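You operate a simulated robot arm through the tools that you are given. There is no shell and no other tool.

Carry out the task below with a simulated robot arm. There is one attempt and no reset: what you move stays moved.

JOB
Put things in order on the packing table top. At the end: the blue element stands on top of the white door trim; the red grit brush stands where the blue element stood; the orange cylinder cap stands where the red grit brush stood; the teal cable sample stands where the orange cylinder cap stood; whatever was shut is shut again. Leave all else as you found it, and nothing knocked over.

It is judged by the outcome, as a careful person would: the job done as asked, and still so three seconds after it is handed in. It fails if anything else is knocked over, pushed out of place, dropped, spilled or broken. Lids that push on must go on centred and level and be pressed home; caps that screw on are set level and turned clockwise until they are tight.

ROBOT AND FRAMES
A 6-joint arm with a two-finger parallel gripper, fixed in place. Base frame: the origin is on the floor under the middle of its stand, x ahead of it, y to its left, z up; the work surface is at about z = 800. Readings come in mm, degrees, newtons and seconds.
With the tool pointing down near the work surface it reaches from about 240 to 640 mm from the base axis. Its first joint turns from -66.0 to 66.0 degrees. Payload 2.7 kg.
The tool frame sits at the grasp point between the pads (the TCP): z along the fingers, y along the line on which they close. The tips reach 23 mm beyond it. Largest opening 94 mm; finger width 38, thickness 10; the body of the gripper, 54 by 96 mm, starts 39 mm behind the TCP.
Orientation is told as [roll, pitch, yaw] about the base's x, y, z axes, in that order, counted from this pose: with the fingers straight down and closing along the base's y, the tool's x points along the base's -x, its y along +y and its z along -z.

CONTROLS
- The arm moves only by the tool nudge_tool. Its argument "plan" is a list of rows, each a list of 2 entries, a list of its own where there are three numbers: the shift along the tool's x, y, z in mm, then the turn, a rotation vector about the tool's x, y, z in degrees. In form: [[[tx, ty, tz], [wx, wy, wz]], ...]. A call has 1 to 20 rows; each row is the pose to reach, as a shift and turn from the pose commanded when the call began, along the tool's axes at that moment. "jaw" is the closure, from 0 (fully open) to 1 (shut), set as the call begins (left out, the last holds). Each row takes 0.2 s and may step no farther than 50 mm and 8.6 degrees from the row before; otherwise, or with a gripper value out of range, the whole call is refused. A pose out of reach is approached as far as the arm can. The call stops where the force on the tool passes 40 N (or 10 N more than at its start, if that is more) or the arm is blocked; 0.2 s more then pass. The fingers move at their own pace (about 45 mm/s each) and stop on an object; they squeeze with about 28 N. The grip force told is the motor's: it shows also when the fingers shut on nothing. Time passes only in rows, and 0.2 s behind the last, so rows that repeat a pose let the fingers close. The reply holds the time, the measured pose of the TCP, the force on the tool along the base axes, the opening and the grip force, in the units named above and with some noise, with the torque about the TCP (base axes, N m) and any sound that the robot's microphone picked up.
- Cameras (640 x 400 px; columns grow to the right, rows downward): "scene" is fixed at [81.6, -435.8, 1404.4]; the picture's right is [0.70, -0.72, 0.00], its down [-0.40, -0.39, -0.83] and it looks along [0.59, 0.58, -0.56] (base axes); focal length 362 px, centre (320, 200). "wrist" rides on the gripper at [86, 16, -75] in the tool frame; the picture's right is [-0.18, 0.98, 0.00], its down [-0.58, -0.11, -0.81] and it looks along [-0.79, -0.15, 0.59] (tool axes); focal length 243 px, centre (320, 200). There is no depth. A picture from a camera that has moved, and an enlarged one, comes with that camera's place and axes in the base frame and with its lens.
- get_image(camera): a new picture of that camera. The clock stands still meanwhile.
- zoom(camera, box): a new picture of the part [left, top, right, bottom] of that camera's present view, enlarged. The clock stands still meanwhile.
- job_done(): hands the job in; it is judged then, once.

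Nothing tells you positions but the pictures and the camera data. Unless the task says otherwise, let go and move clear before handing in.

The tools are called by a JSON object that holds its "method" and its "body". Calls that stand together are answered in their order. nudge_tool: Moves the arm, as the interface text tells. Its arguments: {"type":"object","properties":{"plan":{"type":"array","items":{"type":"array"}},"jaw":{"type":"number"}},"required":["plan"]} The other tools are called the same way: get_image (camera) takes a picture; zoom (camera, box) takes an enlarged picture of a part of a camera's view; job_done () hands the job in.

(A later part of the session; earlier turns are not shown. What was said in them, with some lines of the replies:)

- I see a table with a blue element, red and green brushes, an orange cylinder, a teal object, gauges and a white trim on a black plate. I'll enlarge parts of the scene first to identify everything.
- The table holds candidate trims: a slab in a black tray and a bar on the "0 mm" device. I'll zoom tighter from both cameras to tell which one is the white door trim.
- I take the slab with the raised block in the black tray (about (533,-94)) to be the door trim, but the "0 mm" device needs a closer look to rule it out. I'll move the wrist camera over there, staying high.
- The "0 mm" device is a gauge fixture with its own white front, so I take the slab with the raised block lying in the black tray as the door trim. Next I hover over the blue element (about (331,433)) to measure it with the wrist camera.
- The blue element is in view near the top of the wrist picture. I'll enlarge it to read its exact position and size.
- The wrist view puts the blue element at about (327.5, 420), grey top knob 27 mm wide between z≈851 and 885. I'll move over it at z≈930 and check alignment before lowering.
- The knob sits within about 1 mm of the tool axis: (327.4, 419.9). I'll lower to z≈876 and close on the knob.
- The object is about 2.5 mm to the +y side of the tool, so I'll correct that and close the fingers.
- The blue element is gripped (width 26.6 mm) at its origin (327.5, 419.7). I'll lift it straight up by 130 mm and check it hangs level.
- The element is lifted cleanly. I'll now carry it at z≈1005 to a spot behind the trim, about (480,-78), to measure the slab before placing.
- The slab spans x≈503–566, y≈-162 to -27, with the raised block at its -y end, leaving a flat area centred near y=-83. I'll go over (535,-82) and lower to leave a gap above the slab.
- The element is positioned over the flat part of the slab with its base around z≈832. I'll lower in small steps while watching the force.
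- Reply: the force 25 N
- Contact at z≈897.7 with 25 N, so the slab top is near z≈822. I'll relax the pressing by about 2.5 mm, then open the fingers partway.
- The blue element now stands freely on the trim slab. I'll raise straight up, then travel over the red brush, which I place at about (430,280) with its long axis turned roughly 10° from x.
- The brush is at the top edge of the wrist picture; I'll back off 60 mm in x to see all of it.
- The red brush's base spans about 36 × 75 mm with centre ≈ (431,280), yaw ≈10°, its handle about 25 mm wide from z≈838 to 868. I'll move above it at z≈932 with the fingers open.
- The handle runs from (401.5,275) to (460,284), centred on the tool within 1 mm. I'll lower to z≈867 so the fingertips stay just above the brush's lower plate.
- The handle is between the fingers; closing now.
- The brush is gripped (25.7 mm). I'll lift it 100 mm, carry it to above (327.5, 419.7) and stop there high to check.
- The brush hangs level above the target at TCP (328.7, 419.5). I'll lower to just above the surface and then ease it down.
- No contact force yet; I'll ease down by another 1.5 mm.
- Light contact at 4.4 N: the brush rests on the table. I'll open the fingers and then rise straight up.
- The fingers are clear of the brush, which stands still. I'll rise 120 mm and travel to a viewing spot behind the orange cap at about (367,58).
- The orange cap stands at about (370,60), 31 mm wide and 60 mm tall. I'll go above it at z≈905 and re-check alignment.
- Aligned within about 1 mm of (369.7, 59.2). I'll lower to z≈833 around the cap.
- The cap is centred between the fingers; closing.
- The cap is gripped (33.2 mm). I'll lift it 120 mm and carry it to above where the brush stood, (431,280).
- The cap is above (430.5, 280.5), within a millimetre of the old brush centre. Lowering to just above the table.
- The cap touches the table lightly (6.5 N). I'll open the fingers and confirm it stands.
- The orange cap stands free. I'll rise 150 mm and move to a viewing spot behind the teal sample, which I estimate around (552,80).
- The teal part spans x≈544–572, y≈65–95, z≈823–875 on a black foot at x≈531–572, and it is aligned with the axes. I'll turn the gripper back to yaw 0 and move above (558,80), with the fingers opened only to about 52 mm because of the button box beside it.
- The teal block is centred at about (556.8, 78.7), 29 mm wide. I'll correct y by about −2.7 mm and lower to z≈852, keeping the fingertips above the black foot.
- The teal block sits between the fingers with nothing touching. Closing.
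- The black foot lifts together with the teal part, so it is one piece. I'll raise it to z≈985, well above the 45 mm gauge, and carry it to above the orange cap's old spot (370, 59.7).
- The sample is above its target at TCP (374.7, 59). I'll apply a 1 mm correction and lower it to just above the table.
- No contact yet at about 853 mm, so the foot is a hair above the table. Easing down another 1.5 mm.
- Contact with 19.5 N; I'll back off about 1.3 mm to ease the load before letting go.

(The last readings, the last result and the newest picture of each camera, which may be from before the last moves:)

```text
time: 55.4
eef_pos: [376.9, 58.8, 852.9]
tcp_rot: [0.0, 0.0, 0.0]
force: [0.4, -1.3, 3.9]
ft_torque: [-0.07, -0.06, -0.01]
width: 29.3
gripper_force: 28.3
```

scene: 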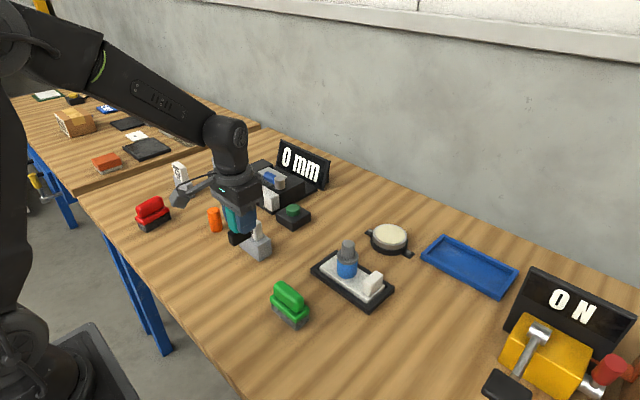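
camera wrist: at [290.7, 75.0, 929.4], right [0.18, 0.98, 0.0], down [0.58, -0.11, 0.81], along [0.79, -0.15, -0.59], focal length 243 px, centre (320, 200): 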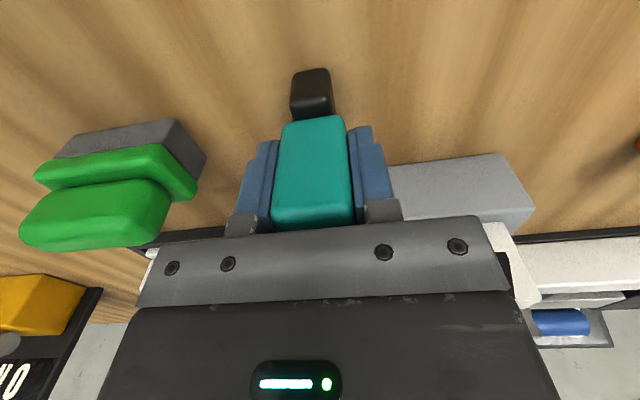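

{"method": "nudge_tool", "body": {"plan": [[[0, 0, 0], [0, 0, 0]], [[0, 0, 0], [0, 0, 0]], [[0, 0, 0], [0, 0, 0]], [[0, 0, 0], [0, 0, 0]]], "jaw": 0.45}}

{"method": "get_image", "body": {"camera": "wrist"}}

{"method": "zoom", "body": {"camera": "scene", "box": [200, 200, 300, 310]}}

```text
time: 56.4
eef_pos: [376.4, 59.8, 853.1]
tcp_rot: [0.0, 0.0, 0.1]
force: [0.6, 0.1, -0.5]
ft_torque: [-0.02, 0.01, 0.0]
width: 52.0
gripper_force: 0.0
```

```text
taken
camera wrist: at [290.6, 75.3, 927.6], right [0.18, 0.98, 0.0], down [0.58, -0.11, 0.81], along [0.79, -0.15, -0.59], focal length 243 px, centre (320, 200)
```

wrist: 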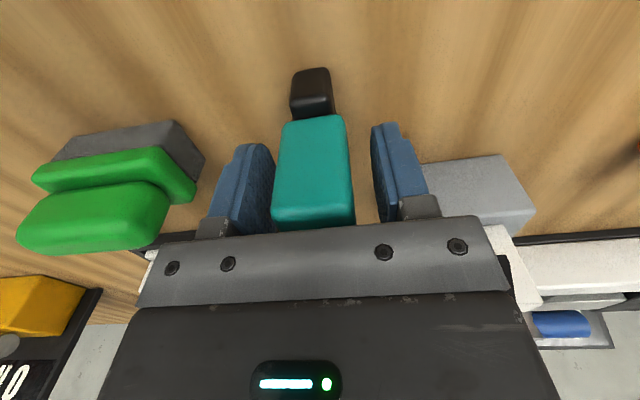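

```text
3.64 times, centred on (250, 255) of scene
camera zoom: at [81.6, -435.8, 1404.4], right [0.7, -0.72, 0.0], down [-0.4, -0.39, -0.83], along [0.59, 0.58, -0.56], focal length 1315 px, centre (574, 0)
```

zoom: 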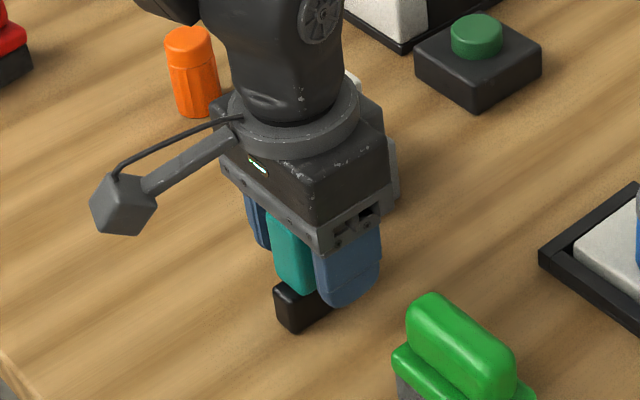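

The teal sample is released and stands. I'll rise well clear and back away from the objects for a final check.

{"method": "nudge_tool", "body": {"plan": [[[0, 0, -20], [0, 0, 0]], [[0, 0, -55], [0, 0, 0]], [[0, 0, -100], [0, 0, 0]], [[0, 0, -145], [0, 0, 0]], [[0, 0, -190], [0, 0, 0]], [[30, 0, -220], [0, 0, 0]], [[50, 0, -250], [0, 0, 0]], [[50, 0, -250], [0, 0, 0]]], "jaw": 0.45}}

{"method": "get_image", "body": {"camera": "scene"}}

{"method": "get_image", "body": {"camera": "wrist"}}

{"method": "zoom", "body": {"camera": "scene", "box": [110, 130, 330, 270]}}

{"method": "zoom", "body": {"camera": "scene", "box": [220, 200, 420, 330]}}

```text
time: 58.2
eef_pos: [326.5, 58.9, 1106.0]
tcp_rot: [0.0, -0.1, 0.0]
force: [0.0, -0.5, 0.3]
ft_torque: [0.02, 0.01, 0.0]
width: 51.8
gripper_force: 0.1
```

```text
taken
```

scene: 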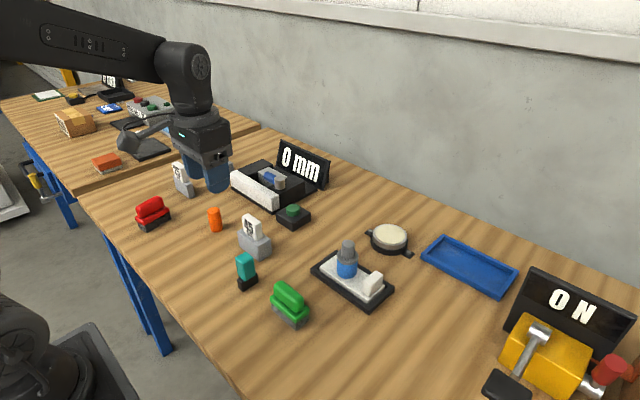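

```text
taken
camera wrist: at [239.6, 74.2, 1179.3], right [0.18, 0.98, 0.0], down [0.58, -0.11, 0.81], along [0.79, -0.15, -0.59], focal length 243 px, centre (320, 200)
```

wrist: 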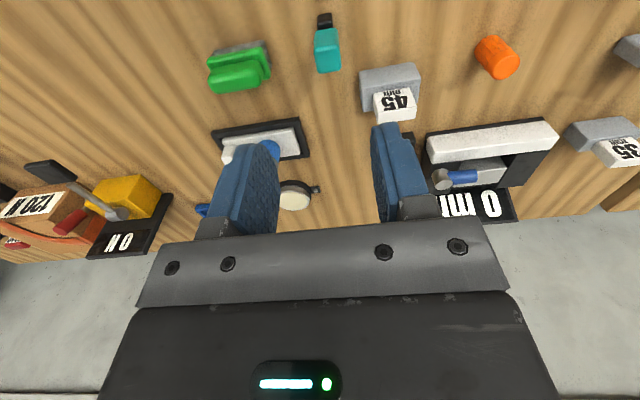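

```text
2.86 times, centred on (220, 200) of scene
camera zoom: at [81.6, -435.8, 1404.4], right [0.7, -0.72, 0.0], down [-0.4, -0.39, -0.83], along [0.59, 0.58, -0.56], focal length 1033 px, centre (606, 200)
```

zoom: 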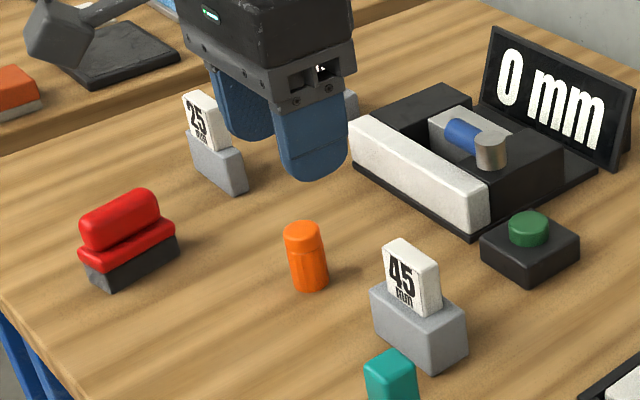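

```text
3.08 times, centred on (320, 265) of scene
camera zoom: at [81.6, -435.8, 1404.4], right [0.7, -0.72, 0.0], down [-0.4, -0.39, -0.83], along [0.59, 0.58, -0.56], focal length 1113 px, centre (320, 0)
```

zoom: 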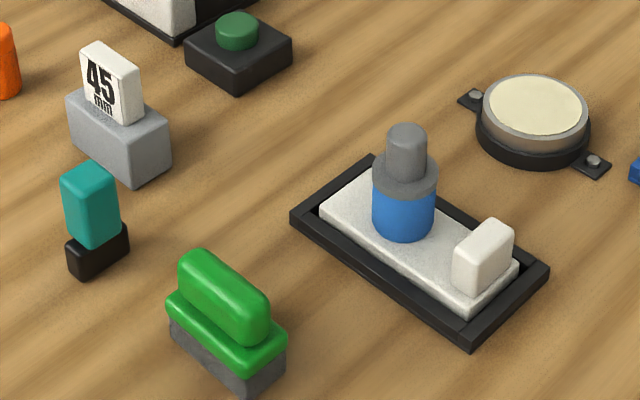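

All four pieces stand where asked: blue element on the trim slab, red brush, orange cap and teal sample each in its new spot. The gauges, button, green brush and fixtures look unmoved, nothing was opened, and the arm is clear. Handing in.

{"method": "job_done", "body": {}}

```text
The job is handed in.
```

I've put the four pieces where you asked and handed the job in. The arm has let go and is clear of everything.

| Piece | Now stands at (x, y in mm) |
|---|---|
| Blue element | On the white slab in the black tray, about (534, -82) |
| Red grit brush | Where the blue element stood, about (327, 420) |
| Orange cylinder cap | Where the red brush stood, about (431, 280) |
| Teal cable sample | Where the orange cap stood, foot centred at about (371, 60) |

- **Door trim:** there were two white candidates. I took the slab with the raised block, lying in the black tray, as the door trim. I treated the white bar on the "0 mm" device as part of that instrument.
- **Teal sample:** the teal part and its black foot lifted as one piece, so I moved them together.
- **Everything else:** in the last pictures the gauges, green brush, button box and fixtures looked unmoved and nothing had fallen over. I opened nothing, so nothing needed shutting again.
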